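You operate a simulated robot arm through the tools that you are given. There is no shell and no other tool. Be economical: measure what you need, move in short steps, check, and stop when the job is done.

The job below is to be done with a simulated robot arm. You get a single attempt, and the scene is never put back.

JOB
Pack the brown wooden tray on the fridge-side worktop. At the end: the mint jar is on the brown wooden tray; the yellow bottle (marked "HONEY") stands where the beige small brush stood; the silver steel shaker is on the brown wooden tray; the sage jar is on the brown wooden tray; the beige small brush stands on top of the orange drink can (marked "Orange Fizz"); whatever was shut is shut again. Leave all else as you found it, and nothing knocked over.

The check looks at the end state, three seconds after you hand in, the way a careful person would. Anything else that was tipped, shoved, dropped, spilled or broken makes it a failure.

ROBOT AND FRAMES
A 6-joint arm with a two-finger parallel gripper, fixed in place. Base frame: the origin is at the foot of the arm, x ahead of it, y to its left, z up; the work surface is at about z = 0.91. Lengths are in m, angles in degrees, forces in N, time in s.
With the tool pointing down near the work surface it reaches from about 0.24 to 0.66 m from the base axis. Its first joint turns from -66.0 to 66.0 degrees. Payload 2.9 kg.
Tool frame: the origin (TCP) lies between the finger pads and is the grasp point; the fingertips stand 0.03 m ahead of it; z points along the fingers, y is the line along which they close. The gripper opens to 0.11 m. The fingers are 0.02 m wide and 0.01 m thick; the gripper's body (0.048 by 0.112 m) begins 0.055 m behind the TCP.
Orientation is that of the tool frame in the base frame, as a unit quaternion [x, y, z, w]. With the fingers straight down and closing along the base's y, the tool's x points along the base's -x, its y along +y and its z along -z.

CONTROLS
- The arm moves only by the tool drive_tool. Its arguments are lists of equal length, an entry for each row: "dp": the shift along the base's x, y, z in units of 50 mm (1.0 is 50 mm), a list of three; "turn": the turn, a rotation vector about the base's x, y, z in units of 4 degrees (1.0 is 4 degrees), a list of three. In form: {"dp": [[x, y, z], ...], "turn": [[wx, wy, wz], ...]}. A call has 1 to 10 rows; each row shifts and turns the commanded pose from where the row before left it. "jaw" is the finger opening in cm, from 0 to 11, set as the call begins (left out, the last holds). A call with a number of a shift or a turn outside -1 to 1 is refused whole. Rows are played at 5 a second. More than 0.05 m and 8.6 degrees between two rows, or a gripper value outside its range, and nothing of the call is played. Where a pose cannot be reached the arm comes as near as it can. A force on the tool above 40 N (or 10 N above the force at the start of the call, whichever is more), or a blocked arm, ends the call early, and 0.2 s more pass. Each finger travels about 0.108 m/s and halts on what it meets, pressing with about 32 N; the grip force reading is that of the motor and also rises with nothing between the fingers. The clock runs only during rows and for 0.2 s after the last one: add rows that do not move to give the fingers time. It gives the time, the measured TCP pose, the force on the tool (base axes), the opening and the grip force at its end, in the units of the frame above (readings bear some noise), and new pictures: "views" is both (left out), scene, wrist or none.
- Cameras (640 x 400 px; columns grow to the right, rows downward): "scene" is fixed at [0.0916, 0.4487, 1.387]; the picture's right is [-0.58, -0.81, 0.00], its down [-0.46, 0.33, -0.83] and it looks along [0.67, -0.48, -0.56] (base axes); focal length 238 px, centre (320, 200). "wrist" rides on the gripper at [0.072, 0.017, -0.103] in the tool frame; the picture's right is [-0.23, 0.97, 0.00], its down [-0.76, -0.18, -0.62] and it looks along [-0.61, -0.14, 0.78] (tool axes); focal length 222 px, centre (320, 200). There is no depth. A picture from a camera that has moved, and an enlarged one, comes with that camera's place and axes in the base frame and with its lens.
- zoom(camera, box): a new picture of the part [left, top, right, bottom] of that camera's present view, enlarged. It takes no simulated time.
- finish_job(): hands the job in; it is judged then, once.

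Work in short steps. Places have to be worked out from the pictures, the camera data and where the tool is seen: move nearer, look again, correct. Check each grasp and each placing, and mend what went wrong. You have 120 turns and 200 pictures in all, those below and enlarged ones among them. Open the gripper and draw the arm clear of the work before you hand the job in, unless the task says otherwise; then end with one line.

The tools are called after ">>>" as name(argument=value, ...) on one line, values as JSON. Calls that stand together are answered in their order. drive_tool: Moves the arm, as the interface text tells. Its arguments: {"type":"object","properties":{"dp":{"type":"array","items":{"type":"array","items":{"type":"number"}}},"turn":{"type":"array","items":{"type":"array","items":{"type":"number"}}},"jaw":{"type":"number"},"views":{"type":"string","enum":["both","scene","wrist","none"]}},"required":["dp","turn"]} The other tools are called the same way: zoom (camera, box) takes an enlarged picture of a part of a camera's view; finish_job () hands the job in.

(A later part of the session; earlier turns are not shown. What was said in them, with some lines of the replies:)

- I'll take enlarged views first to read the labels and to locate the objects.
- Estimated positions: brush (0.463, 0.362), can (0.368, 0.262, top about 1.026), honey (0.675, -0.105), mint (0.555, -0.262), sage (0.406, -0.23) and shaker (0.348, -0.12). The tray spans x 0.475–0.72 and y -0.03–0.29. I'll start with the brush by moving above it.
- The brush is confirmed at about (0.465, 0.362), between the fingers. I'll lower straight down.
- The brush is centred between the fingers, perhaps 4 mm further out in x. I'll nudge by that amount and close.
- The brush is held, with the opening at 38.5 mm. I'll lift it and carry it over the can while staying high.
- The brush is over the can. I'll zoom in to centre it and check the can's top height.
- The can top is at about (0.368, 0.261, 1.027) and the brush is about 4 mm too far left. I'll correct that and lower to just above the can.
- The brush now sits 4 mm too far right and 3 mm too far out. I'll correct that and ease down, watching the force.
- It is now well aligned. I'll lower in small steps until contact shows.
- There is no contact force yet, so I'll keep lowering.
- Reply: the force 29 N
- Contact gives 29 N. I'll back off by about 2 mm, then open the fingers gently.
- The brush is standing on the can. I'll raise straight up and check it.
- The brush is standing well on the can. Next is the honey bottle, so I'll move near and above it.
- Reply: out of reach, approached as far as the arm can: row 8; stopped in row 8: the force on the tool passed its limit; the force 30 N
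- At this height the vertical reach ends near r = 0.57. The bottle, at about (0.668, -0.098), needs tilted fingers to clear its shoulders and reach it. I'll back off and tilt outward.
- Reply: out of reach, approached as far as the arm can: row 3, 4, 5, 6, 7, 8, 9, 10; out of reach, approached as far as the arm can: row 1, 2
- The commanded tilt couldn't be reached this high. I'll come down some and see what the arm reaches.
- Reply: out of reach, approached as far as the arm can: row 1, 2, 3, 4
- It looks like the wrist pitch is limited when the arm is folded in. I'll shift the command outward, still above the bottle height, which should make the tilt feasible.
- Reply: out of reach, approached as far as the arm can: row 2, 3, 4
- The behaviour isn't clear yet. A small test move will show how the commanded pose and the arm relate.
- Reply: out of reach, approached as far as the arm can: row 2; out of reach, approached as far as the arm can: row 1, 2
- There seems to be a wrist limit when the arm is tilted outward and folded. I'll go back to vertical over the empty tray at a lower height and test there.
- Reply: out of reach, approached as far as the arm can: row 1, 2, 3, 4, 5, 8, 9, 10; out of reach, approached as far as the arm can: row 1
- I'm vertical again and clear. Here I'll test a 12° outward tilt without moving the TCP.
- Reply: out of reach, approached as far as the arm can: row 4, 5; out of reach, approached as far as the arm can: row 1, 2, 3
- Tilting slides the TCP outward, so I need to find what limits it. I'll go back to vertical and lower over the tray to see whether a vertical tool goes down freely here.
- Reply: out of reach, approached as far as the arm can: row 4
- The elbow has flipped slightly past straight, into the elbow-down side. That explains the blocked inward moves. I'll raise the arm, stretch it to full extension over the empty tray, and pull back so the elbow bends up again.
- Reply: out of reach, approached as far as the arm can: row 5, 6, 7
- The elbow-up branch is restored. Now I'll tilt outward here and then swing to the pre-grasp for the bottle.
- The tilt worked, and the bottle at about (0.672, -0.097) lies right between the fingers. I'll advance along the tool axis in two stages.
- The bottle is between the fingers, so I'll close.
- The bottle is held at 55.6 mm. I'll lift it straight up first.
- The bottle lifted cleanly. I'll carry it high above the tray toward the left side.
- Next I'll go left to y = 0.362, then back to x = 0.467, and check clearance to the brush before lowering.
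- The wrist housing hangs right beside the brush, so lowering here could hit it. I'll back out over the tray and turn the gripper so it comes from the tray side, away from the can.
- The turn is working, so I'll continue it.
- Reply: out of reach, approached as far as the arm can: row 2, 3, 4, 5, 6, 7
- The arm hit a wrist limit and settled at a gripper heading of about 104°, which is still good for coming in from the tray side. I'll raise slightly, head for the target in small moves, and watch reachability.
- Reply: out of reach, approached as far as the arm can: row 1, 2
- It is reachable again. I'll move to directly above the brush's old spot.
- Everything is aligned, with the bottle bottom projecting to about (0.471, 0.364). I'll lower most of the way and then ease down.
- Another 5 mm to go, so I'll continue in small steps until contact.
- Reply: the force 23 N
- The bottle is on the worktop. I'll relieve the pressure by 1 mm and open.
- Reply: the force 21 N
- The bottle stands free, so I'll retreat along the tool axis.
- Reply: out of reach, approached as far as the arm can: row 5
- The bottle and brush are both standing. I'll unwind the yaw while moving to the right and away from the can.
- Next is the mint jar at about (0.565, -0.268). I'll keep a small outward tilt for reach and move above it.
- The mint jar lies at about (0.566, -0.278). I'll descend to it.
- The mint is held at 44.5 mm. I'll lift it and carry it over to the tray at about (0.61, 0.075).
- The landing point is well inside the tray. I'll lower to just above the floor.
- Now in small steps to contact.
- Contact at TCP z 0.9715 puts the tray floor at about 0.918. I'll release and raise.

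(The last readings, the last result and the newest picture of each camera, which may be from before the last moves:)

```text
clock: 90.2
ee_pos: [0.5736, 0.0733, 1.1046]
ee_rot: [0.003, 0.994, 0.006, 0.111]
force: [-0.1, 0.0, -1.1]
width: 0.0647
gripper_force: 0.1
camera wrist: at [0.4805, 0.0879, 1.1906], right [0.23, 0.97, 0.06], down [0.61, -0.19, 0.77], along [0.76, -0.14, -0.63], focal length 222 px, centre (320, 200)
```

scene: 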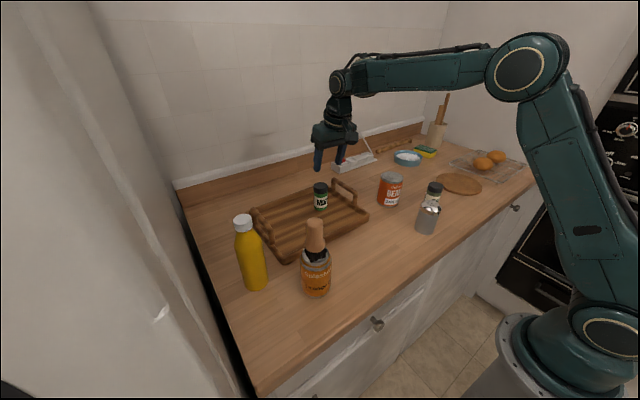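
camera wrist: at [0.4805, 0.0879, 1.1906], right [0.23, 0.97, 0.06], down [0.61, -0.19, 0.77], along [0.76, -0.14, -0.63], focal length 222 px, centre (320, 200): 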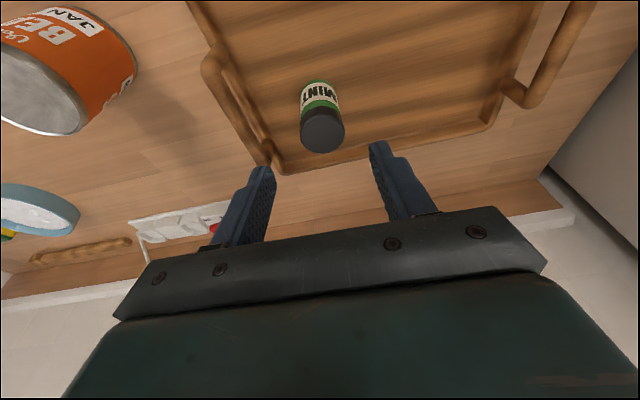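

The mint stands on the tray. Next I'll move above the sage jar, returning to vertical on the way.

>>> drive_tool(dp=[[-0.42, -0.757, 0.05], [-0.42, -0.757, 0.05], [-0.42, -0.757, 0.05], [-0.42, -0.757, 0.05], [-0.42, -0.757, 0.05], [-0.42, -0.757, 0.05], [-0.42, -0.757, 0.05], [-0.42, -0.757, 0.05], [0, 0, 0]], turn=[[0, 0, 0], [0, 0, 0], [0, 0, 0], [0, 1, 0], [0, 1, 0], [0, 1, 0], [0, 0, 0], [0, 0, 0], [0, 0, 0]], jaw=8)

```text
clock: 92.2
ee_pos: [0.4075, -0.2305, 1.1264]
ee_rot: [0.002, 1.0, 0.006, 0.007]
force: [-0.2, -0.2, 1.6]
width: 0.08
gripper_force: 0.1
camera wrist: at [0.3338, -0.2147, 1.2291], right [0.23, 0.97, 0.01], down [0.75, -0.19, 0.63], along [0.62, -0.14, -0.78], focal length 222 px, centre (320, 200)
```

scene: 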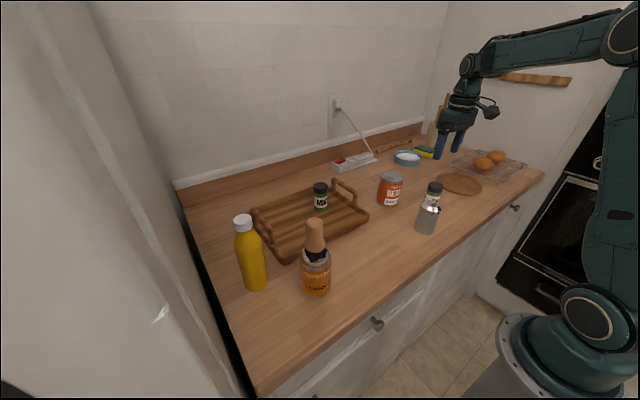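
wrist: 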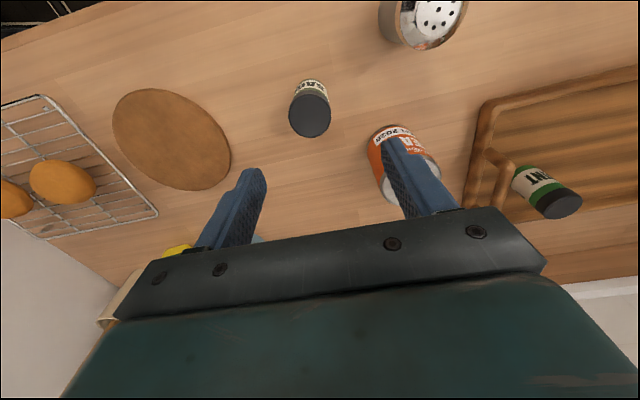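

Sage is at about (0.406, -0.239). I'll descend in two stages.

>>> drive_tool(dp=[[0, -0.18, -0.5], [0, 0, -0.8], [0, 0, -0.8], [0, 0, -0.6], [0, 0, 0]], turn=[[0, 0, 0], [0, 0, 0], [0, 0, 0], [0, 0, 0], [0, 0, 0]], views="wrist")

```text
clock: 93.4
ee_pos: [0.4084, -0.24, 0.9894]
ee_rot: [0.003, 1.0, 0.006, 0.005]
force: [-0.4, -0.4, 1.1]
width: 0.08
gripper_force: 0.2
camera wrist: at [0.3352, -0.225, 1.0921], right [0.23, 0.97, 0.01], down [0.75, -0.19, 0.63], along [0.62, -0.14, -0.78], focal length 222 px, centre (320, 200)
```

wrist: 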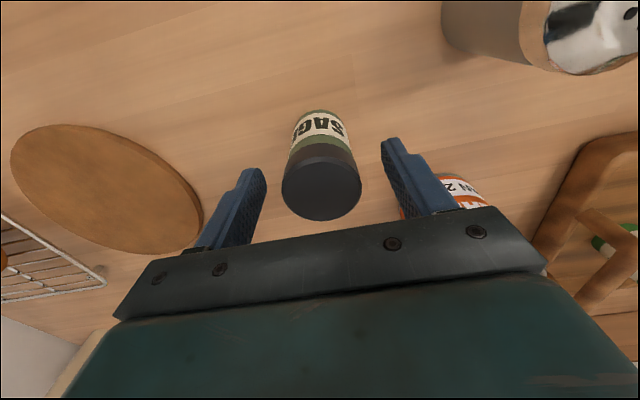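

>>> drive_tool(dp=[[-0.05, 0, -0.25], [0, 0, -0.27], [0, 0, 0]], turn=[[0, 0, 0], [0, 0, 0], [0, 0, 0]], views="none")

>>> drive_tool(dp=[[0, 0, 0], [0, 0, 0], [0, 0, 0], [0, 0, 0]], turn=[[0, 0, 0], [0, 0, 0], [0, 0, 0], [0, 0, 0]], jaw=2.5, views="wrist")

```text
clock: 94.2
ee_pos: [0.405, -0.2391, 0.9645]
ee_rot: [0.002, 1.0, 0.007, 0.006]
force: [0.1, 0.8, 0.3]
width: 0.0802
gripper_force: 0.0
```

```text
clock: 95.2
ee_pos: [0.4065, -0.2385, 0.9645]
ee_rot: [0.003, 1.0, 0.007, 0.006]
force: [0.8, 0.1, 0.8]
width: 0.0449
gripper_force: 32.0
camera wrist: at [0.3324, -0.2238, 1.0667], right [0.23, 0.97, 0.01], down [0.75, -0.19, 0.63], along [0.62, -0.14, -0.78], focal length 222 px, centre (320, 200)
```

wrist: 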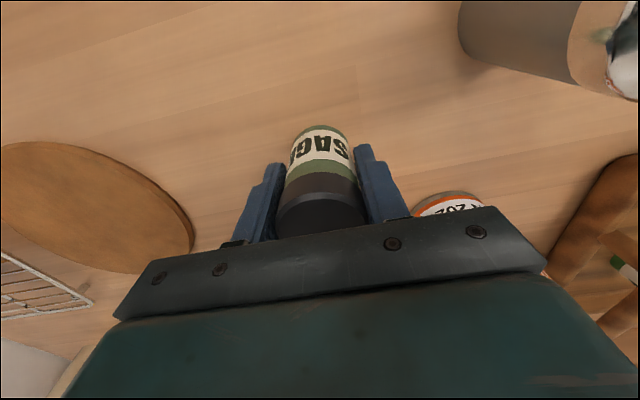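

Sage is held. I'll lift it and carry it to the tray at about (0.575, 0.175).

>>> drive_tool(dp=[[0, 0, 0.4], [0, 0, 0.8], [0, 0, 0.8], [0, 0, 0.8], [0, 0, 0]], turn=[[0, 0, 0], [0, 0, 0], [0, 0, 0], [0, 0, 0], [0, 0, 0]], views="none")

>>> drive_tool(dp=[[0.337, 0.828, 0], [0.337, 0.828, 0], [0.337, 0.828, 0], [0.337, 0.828, 0], [0.337, 0.828, 0], [0.337, 0.828, 0], [0.337, 0.828, 0], [0.337, 0.828, 0], [0.337, 0.828, 0], [0.337, 0.828, 0]], turn=[[0, 0, 0], [0, 0, 0], [0, 0, 0], [0, 0, 0], [0, 0, 0], [0, 0, 0], [0, 0, 0], [0, 0, 0], [0, 0, 0], [0, 0, 0]])

>>> zoom(camera="scene", box=[230, 110, 400, 270])

```text
clock: 96.4
ee_pos: [0.4041, -0.241, 1.1067]
ee_rot: [0.004, 1.0, 0.006, 0.006]
force: [0.1, -0.5, -1.5]
width: 0.0449
gripper_force: 32.7
```

```text
clock: 98.6
ee_pos: [0.5745, 0.1752, 1.1061]
ee_rot: [0.003, 1.0, 0.005, 0.008]
force: [0.4, -0.3, -0.2]
width: 0.045
gripper_force: 32.0
camera wrist: at [0.5007, 0.1917, 1.2071], right [0.23, 0.97, 0.01], down [0.75, -0.19, 0.63], along [0.62, -0.14, -0.78], focal length 222 px, centre (320, 200)
```

scene: 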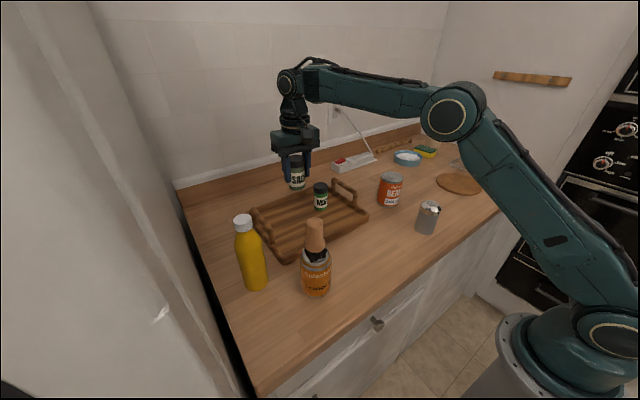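
wrist: 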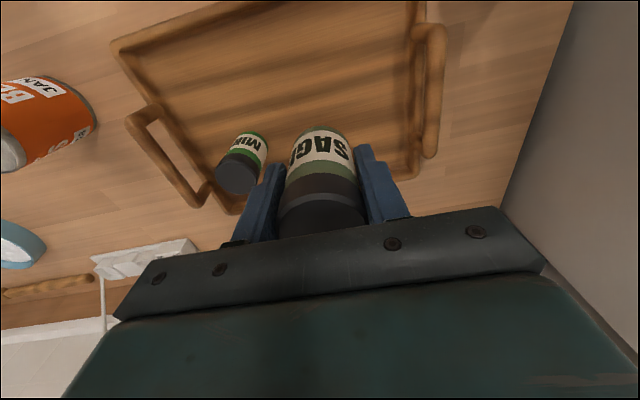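

```text
2.50 times, centred on (315, 190) of scene
camera zoom: at [0.0916, 0.4487, 1.387], right [-0.58, -0.81, 0.0], down [-0.46, 0.33, -0.83], along [0.67, -0.48, -0.56], focal length 595 px, centre (332, 225)
```

zoom: 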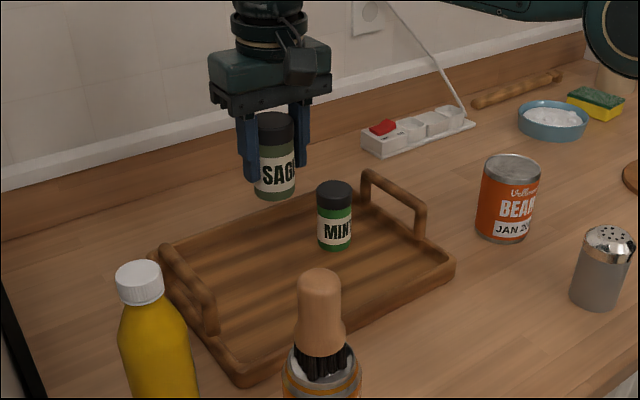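

Good clearance from the mint. I'll lower to just above the tray floor and then ease down.

>>> drive_tool(dp=[[0, 0, -0.85], [0, 0, -0.85], [0, 0, -0.82], [0, 0, 0]], turn=[[0, 0, 0], [0, 0, 0], [0, 0, 0], [0, 0, 0]], views="none")

>>> drive_tool(dp=[[0, 0, -0.04], [0, 0, 0]], turn=[[0, 0, 0], [0, 0, 0]], views="none")

>>> drive_tool(dp=[[0, 0, -0.04], [0, 0, 0]], turn=[[0, 0, 0], [0, 0, 0]], views="none")

```text
clock: 99.6
ee_pos: [0.5753, 0.1761, 0.9788]
ee_rot: [0.003, 1.0, 0.006, 0.007]
force: [0.2, -0.4, -0.8]
width: 0.045
gripper_force: 31.9
```

```text
clock: 100.2
ee_pos: [0.5755, 0.1755, 0.9768]
ee_rot: [0.002, 1.0, 0.005, 0.006]
force: [-0.4, 0.4, -0.7]
width: 0.045
gripper_force: 31.8
```

```text
clock: 100.8
ee_pos: [0.574, 0.1748, 0.9743]
ee_rot: [0.003, 1.0, 0.006, 0.006]
force: [0.0, 0.1, -0.6]
width: 0.0452
gripper_force: 31.3
```

>>> drive_tool(dp=[[0, 0, -0.03], [0, 0, 0]], turn=[[0, 0, 0], [0, 0, 0]], views="none")

>>> drive_tool(dp=[[0, 0, -0.03], [0, 0, 0]], turn=[[0, 0, 0], [0, 0, 0]], views="none")

```text
clock: 101.4
ee_pos: [0.5731, 0.1751, 0.9732]
ee_rot: [0.002, 1.0, 0.006, 0.006]
force: [0.0, 0.5, -0.2]
width: 0.0451
gripper_force: 31.9
```

```text
clock: 102.0
ee_pos: [0.5747, 0.1738, 0.9735]
ee_rot: [0.002, 1.0, 0.006, 0.006]
force: [0.1, 0.2, 0.0]
width: 0.0451
gripper_force: 32.1
```

>>> drive_tool(dp=[[0, 0, -0.03], [0, 0, 0]], turn=[[0, 0, 0], [0, 0, 0]], views="none")

>>> zoom(camera="scene", box=[260, 150, 360, 250])

```text
clock: 102.6
ee_pos: [0.5742, 0.1748, 0.9724]
ee_rot: [0.003, 1.0, 0.006, 0.007]
force: [-4.4, -1.7, 11.7]
width: 0.045
gripper_force: 32.7
```

```text
4.00 times, centred on (310, 200) of scene
camera zoom: at [0.0912, 0.4486, 1.3871], right [-0.58, -0.81, 0.0], down [-0.46, 0.33, -0.83], along [0.67, -0.48, -0.56], focal length 951 px, centre (360, 200)
```

zoom: 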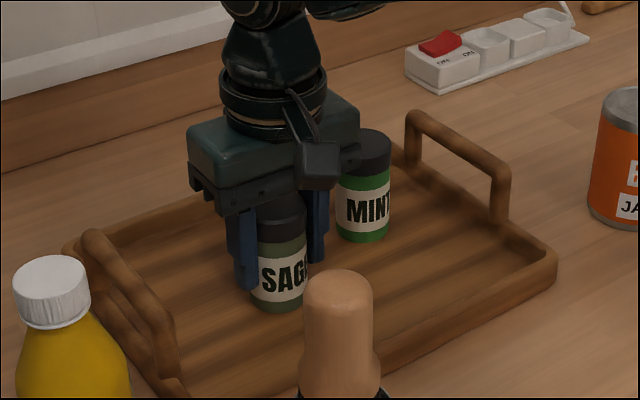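

Contact made. I'll release and raise.

>>> drive_tool(dp=[[0, 0, 0], [0, 0, 0], [0, 0, 0], [0, 0, 0]], turn=[[0, 0, 0], [0, 0, 0], [0, 0, 0], [0, 0, 0]], jaw=6.5, views="none")

>>> drive_tool(dp=[[0, 0, 0.4], [0, 0, 0.8], [-0.2, 0, 0.9], [-0.3, 0, 0.7], [0, 0, 0]], turn=[[0, 0, 0], [0, 0, 0], [0, 0, 0], [0, 0, 0], [0, 0, 0]], views="wrist")

```text
clock: 103.6
ee_pos: [0.5748, 0.1742, 0.9708]
ee_rot: [0.002, 1.0, 0.006, 0.006]
force: [-0.1, 0.0, 0.5]
width: 0.0652
gripper_force: 0.1
```

```text
clock: 104.8
ee_pos: [0.5482, 0.1753, 1.1093]
ee_rot: [0.003, 1.0, 0.006, 0.007]
force: [1.0, -0.6, -0.6]
width: 0.0649
gripper_force: 0.1
camera wrist: at [0.4753, 0.1908, 1.212], right [0.23, 0.97, 0.01], down [0.75, -0.19, 0.63], along [0.62, -0.14, -0.78], focal length 222 px, centre (320, 200)
```

wrist: 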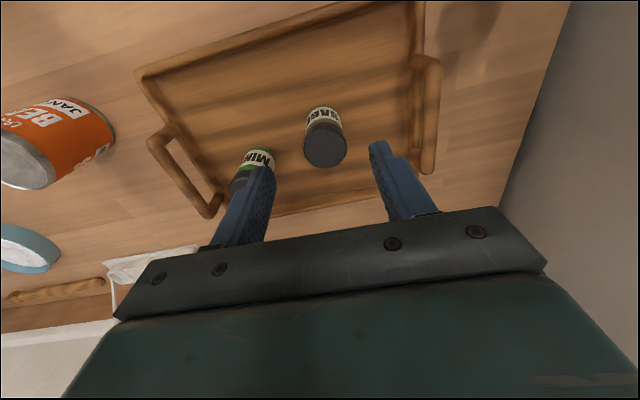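

Sage stands on the tray. The shaker is next, at about (0.348, -0.12).

>>> drive_tool(dp=[[-0.5, -0.737, 0.04], [-0.5, -0.737, 0.04], [-0.5, -0.737, 0.04], [-0.5, -0.737, 0.04], [-0.5, -0.737, 0.04], [-0.5, -0.737, 0.04], [-0.5, -0.737, 0.04], [-0.5, -0.737, 0.04], [0, 0, 0]], turn=[[0, 0, 0], [0, 0, 0], [0, 0, 0], [0, 0, 0], [0, 0, 0], [0, 0, 0], [0, 0, 0], [0, 0, 0], [0, 0, 0]], jaw=9)

```text
clock: 106.8
ee_pos: [0.3485, -0.1211, 1.1287]
ee_rot: [0.001, 1.0, 0.006, 0.006]
force: [-0.2, -1.1, 0.2]
width: 0.0898
gripper_force: 0.0
camera wrist: at [0.2747, -0.1061, 1.2301], right [0.23, 0.97, 0.01], down [0.75, -0.19, 0.63], along [0.62, -0.14, -0.78], focal length 222 px, centre (320, 200)
```

scene: 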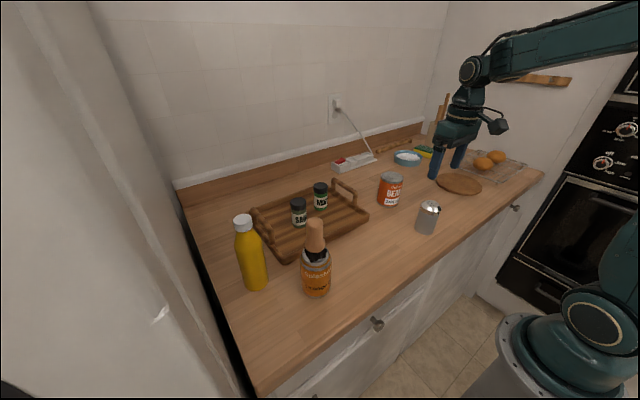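
wrist: 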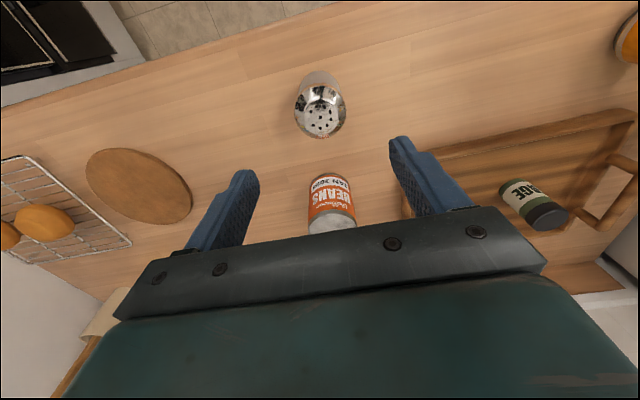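

Shaker is at about (0.355, -0.121). I'll lower part way and re-check.

>>> drive_tool(dp=[[0.13, 0, -0.5], [0, 0, -0.8], [0, 0, -0.8], [0, 0, -0.5], [0, 0, 0]], turn=[[0, 0, 0], [0, 0, 0], [0, 0, 0], [0, 0, 0], [0, 0, 0]])

>>> zoom(camera="scene", box=[380, 150, 480, 250])

```text
clock: 108.0
ee_pos: [0.3568, -0.121, 0.9961]
ee_rot: [0.002, 1.0, 0.006, 0.006]
force: [-0.8, -0.1, 0.1]
width: 0.0901
gripper_force: 0.0
camera wrist: at [0.2842, -0.1059, 1.0998], right [0.23, 0.97, 0.01], down [0.75, -0.19, 0.63], along [0.62, -0.14, -0.78], focal length 222 px, centre (320, 200)
```

scene: 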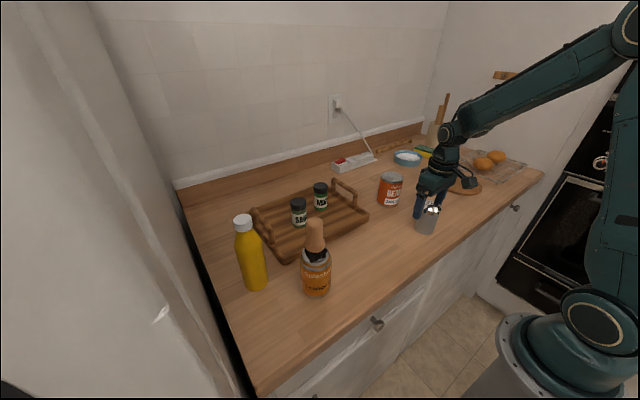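
wrist: 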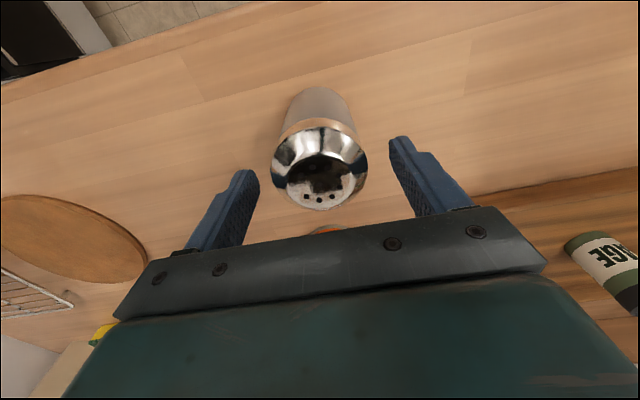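

```text
4.00 times, centred on (430, 200) of scene
camera zoom: at [0.0916, 0.4487, 1.387], right [-0.58, -0.81, 0.0], down [-0.46, 0.33, -0.83], along [0.67, -0.48, -0.56], focal length 951 px, centre (-120, 200)
```

zoom: 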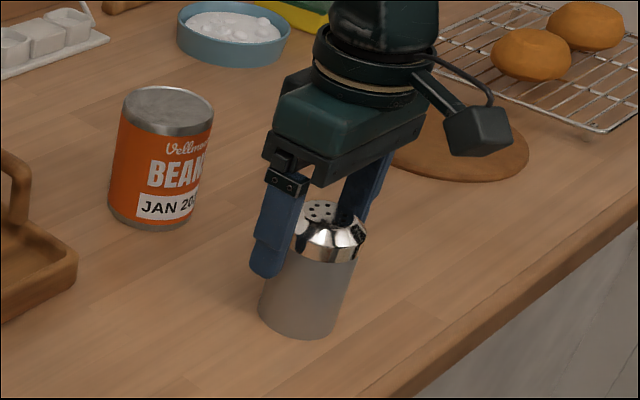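

>>> drive_tool(dp=[[-0.04, 0, -0.3], [0, 0, -0.32], [0, 0, 0]], turn=[[0, 0, 0], [0, 0, 0], [0, 0, 0]], views="none")

>>> drive_tool(dp=[[0, 0, 0], [0, 0, 0], [0, 0, 0], [0, 0, 0]], turn=[[0, 0, 0], [0, 0, 0], [0, 0, 0], [0, 0, 0]], jaw=3, views="wrist")

```text
clock: 108.8
ee_pos: [0.3541, -0.1207, 0.9678]
ee_rot: [0.002, 1.0, 0.006, 0.006]
force: [-0.4, -0.1, 0.2]
width: 0.09
gripper_force: 0.0
```

```text
clock: 109.8
ee_pos: [0.3541, -0.1212, 0.9672]
ee_rot: [0.003, 1.0, 0.006, 0.006]
force: [0.2, -0.1, 0.7]
width: 0.0539
gripper_force: 31.9
camera wrist: at [0.2811, -0.105, 1.0686], right [0.23, 0.97, 0.01], down [0.75, -0.19, 0.63], along [0.62, -0.14, -0.78], focal length 222 px, centre (320, 200)
```

wrist: 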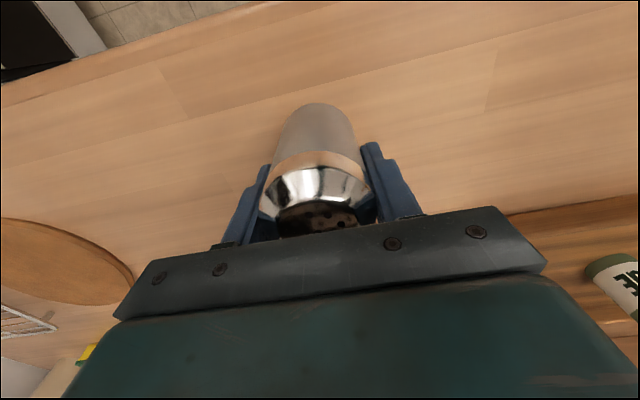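

The shaker is held at 53.9 mm. I'll lift it and carry it to the tray at about (0.53, 0.10).

>>> drive_tool(dp=[[0, 0, 0.4], [0, 0, 0.8], [0, 0, 0.8], [0, 0, 0.8], [0, 0, 0]], turn=[[0, 0, 0], [0, 0, 0], [0, 0, 0], [0, 0, 0], [0, 0, 0]], views="none")

>>> drive_tool(dp=[[0.587, 0.737, 0], [0.587, 0.737, 0], [0.587, 0.737, 0], [0.587, 0.737, 0], [0.587, 0.737, 0], [0.587, 0.737, 0], [0, 0, 0]], turn=[[0, 0, 0], [0, 0, 0], [0, 0, 0], [0, 0, 0], [0, 0, 0], [0, 0, 0], [0, 0, 0]])

>>> zoom(camera="scene", box=[230, 110, 400, 270])

```text
clock: 111.0
ee_pos: [0.3531, -0.122, 1.1071]
ee_rot: [0.004, 1.0, 0.006, 0.006]
force: [0.2, 0.4, -1.7]
width: 0.054
gripper_force: 31.9
```

```text
clock: 112.6
ee_pos: [0.53, 0.1004, 1.1067]
ee_rot: [0.004, 1.0, 0.006, 0.006]
force: [-0.5, -0.4, -0.7]
width: 0.0541
gripper_force: 31.6
camera wrist: at [0.4563, 0.1168, 1.2087], right [0.23, 0.97, 0.01], down [0.75, -0.19, 0.63], along [0.62, -0.14, -0.78], focal length 222 px, centre (320, 200)
```

scene: 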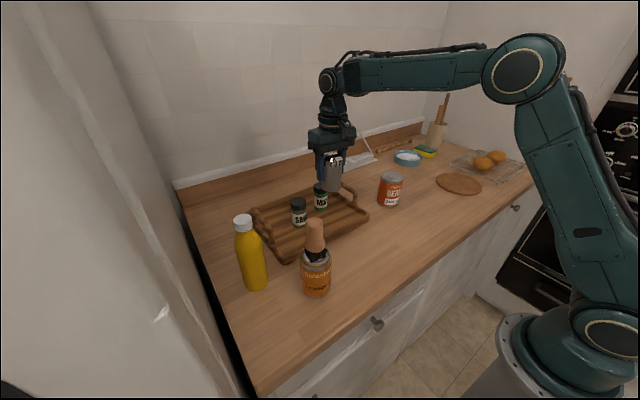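
wrist: 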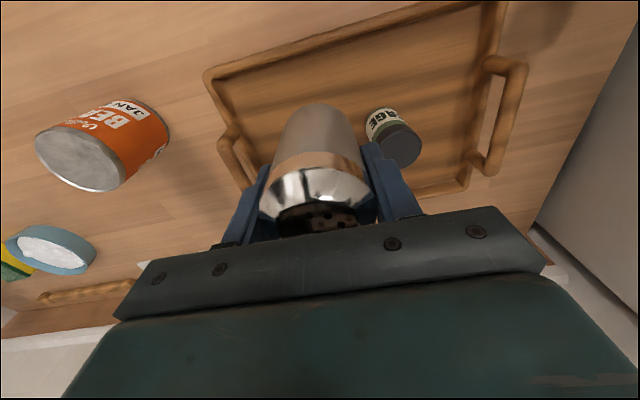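

```text
2.50 times, centred on (315, 190) of scene
camera zoom: at [0.0916, 0.4487, 1.387], right [-0.58, -0.81, 0.0], down [-0.46, 0.33, -0.83], along [0.67, -0.48, -0.56], focal length 595 px, centre (332, 225)
```

zoom: 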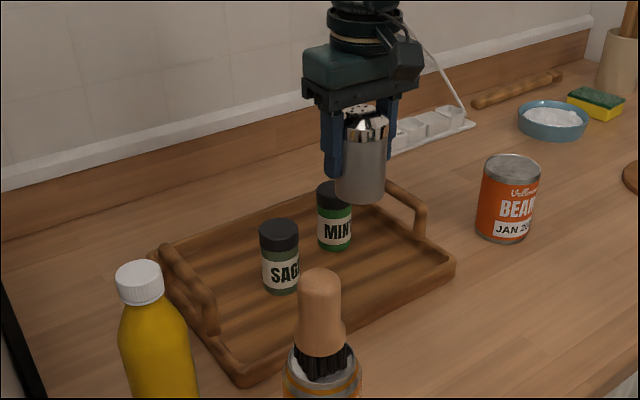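

The landing spot is clear inside the tray. I'll lower.

>>> drive_tool(dp=[[0.04, 0, -0.85], [0, 0, -0.85], [0, 0, -0.8], [0, 0, 0]], turn=[[0, 0, 0], [0, 0, 0], [0, 0, 0], [0, 0, 0]], views="none")

>>> drive_tool(dp=[[0, 0, -0.04], [0, 0, 0]], turn=[[0, 0, 0], [0, 0, 0]], views="none")

>>> drive_tool(dp=[[0, 0, -0.04], [0, 0, 0]], turn=[[0, 0, 0], [0, 0, 0]], views="none")

>>> zoom(camera="scene", box=[270, 150, 370, 250])

```text
clock: 113.6
ee_pos: [0.5312, 0.1002, 0.9801]
ee_rot: [0.004, 1.0, 0.006, 0.006]
force: [0.3, 0.6, -0.9]
width: 0.0544
gripper_force: 31.6
```

```text
clock: 114.2
ee_pos: [0.5314, 0.1023, 0.978]
ee_rot: [0.003, 1.0, 0.006, 0.007]
force: [0.3, 0.2, -1.5]
width: 0.0539
gripper_force: 31.9
```

```text
clock: 114.8
ee_pos: [0.531, 0.1001, 0.9751]
ee_rot: [0.003, 1.0, 0.006, 0.006]
force: [-0.3, 0.6, -1.6]
width: 0.0539
gripper_force: 31.7
```

```text
4.00 times, centred on (320, 200) of scene
camera zoom: at [0.0916, 0.4487, 1.387], right [-0.58, -0.81, 0.0], down [-0.46, 0.33, -0.83], along [0.67, -0.48, -0.56], focal length 951 px, centre (320, 200)
```

zoom: 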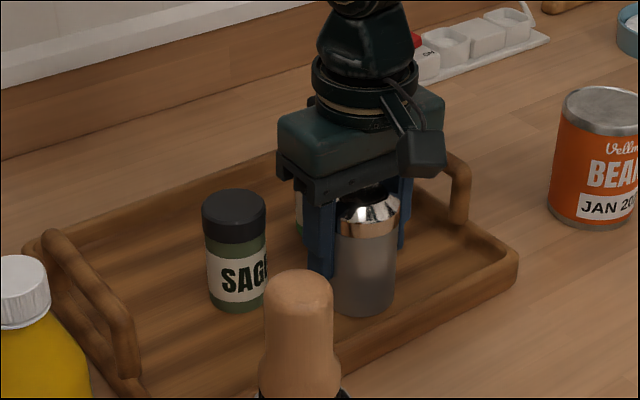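

>>> drive_tool(dp=[[0, 0, -0.03], [0, 0, 0]], turn=[[0, 0, 0], [0, 0, 0]], views="none")

>>> drive_tool(dp=[[0, 0, -0.02], [0, 0, 0]], turn=[[0, 0, 0], [0, 0, 0]], views="none")

```text
clock: 115.4
ee_pos: [0.5309, 0.1018, 0.9739]
ee_rot: [0.003, 1.0, 0.007, 0.006]
force: [-0.4, 0.9, 1.1]
width: 0.0539
gripper_force: 31.7
```

```text
clock: 116.0
ee_pos: [0.5302, 0.1002, 0.975]
ee_rot: [0.004, 1.0, 0.006, 0.007]
force: [-2.9, -0.8, 8.0]
width: 0.054
gripper_force: 32.2
```

Contact made. I'll release, then raise straight up and back off clear.

>>> drive_tool(dp=[[0, 0, 0], [0, 0, 0], [0, 0, 0], [0, 0, 0]], turn=[[0, 0, 0], [0, 0, 0], [0, 0, 0], [0, 0, 0]], jaw=7.4, views="none")

>>> drive_tool(dp=[[0, 0, 0.4], [0, 0, 0.8], [0, 0, 0.8], [-0.3, -0.2, 0.8], [-0.5, -0.4, 0.6], [-0.6, -0.4, 0.6], [-0.6, -0.4, 0.6], [0, 0, 0]], turn=[[0, 0, 0], [0, 0, 0], [0, 0, 0], [0, 0, 0], [0, 0, 0], [0, 0, 0], [0, 0, 0], [0, 0, 0]])

>>> zoom(camera="scene", box=[220, 150, 420, 310])

```text
clock: 117.0
ee_pos: [0.5302, 0.1007, 0.9739]
ee_rot: [0.003, 1.0, 0.006, 0.006]
force: [-0.7, 0.3, 0.1]
width: 0.0739
gripper_force: 0.1
```

```text
clock: 118.8
ee_pos: [0.4299, 0.0313, 1.2047]
ee_rot: [0.002, 1.0, 0.006, 0.007]
force: [0.0, 0.2, 0.1]
width: 0.0738
gripper_force: 0.1
camera wrist: at [0.3574, 0.0463, 1.3066], right [0.23, 0.97, 0.01], down [0.75, -0.19, 0.63], along [0.62, -0.14, -0.78], focal length 222 px, centre (320, 200)
```

scene: 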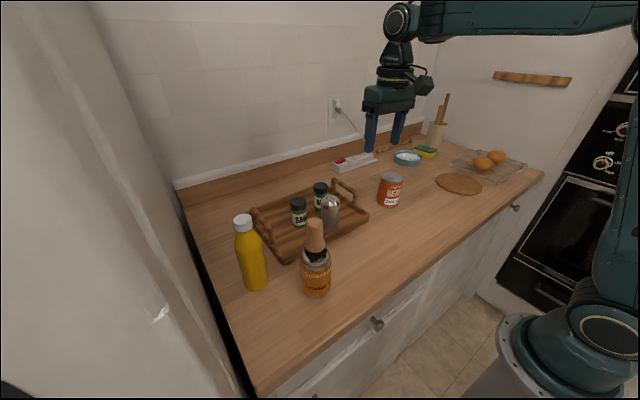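
wrist: 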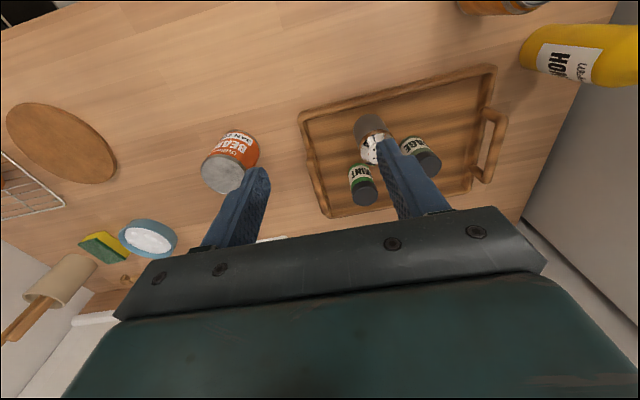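

```text
2.50 times, centred on (320, 230) of scene
camera zoom: at [0.0916, 0.4487, 1.387], right [-0.58, -0.81, 0.0], down [-0.46, 0.33, -0.83], along [0.67, -0.48, -0.56], focal length 595 px, centre (320, 125)
```

zoom: 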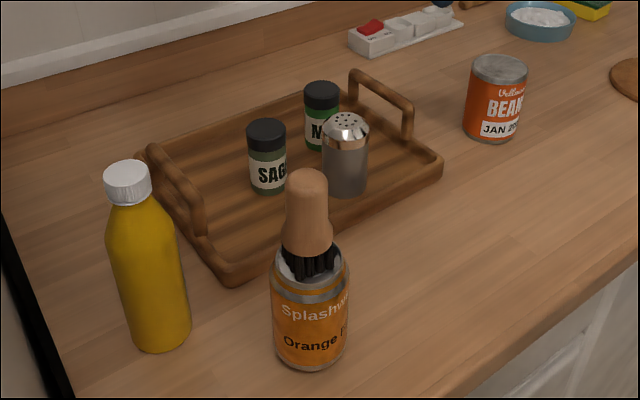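

The mint, sage and shaker stand on the tray, and the brush stands on the orange can. The honey bottle is within a few mm of the brush's old spot, nothing else has moved, and the arm is clear with the gripper open.

>>> finish_job()

```text
The job is handed in.
```

I handed the job in. The mint jar, sage jar and steel shaker are on the brown tray, the honey bottle stands where the brush was, and the brush stands on the Orange Fizz can. I opened nothing, so everything that was shut is still shut, and I saw nothing else moved or knocked over.
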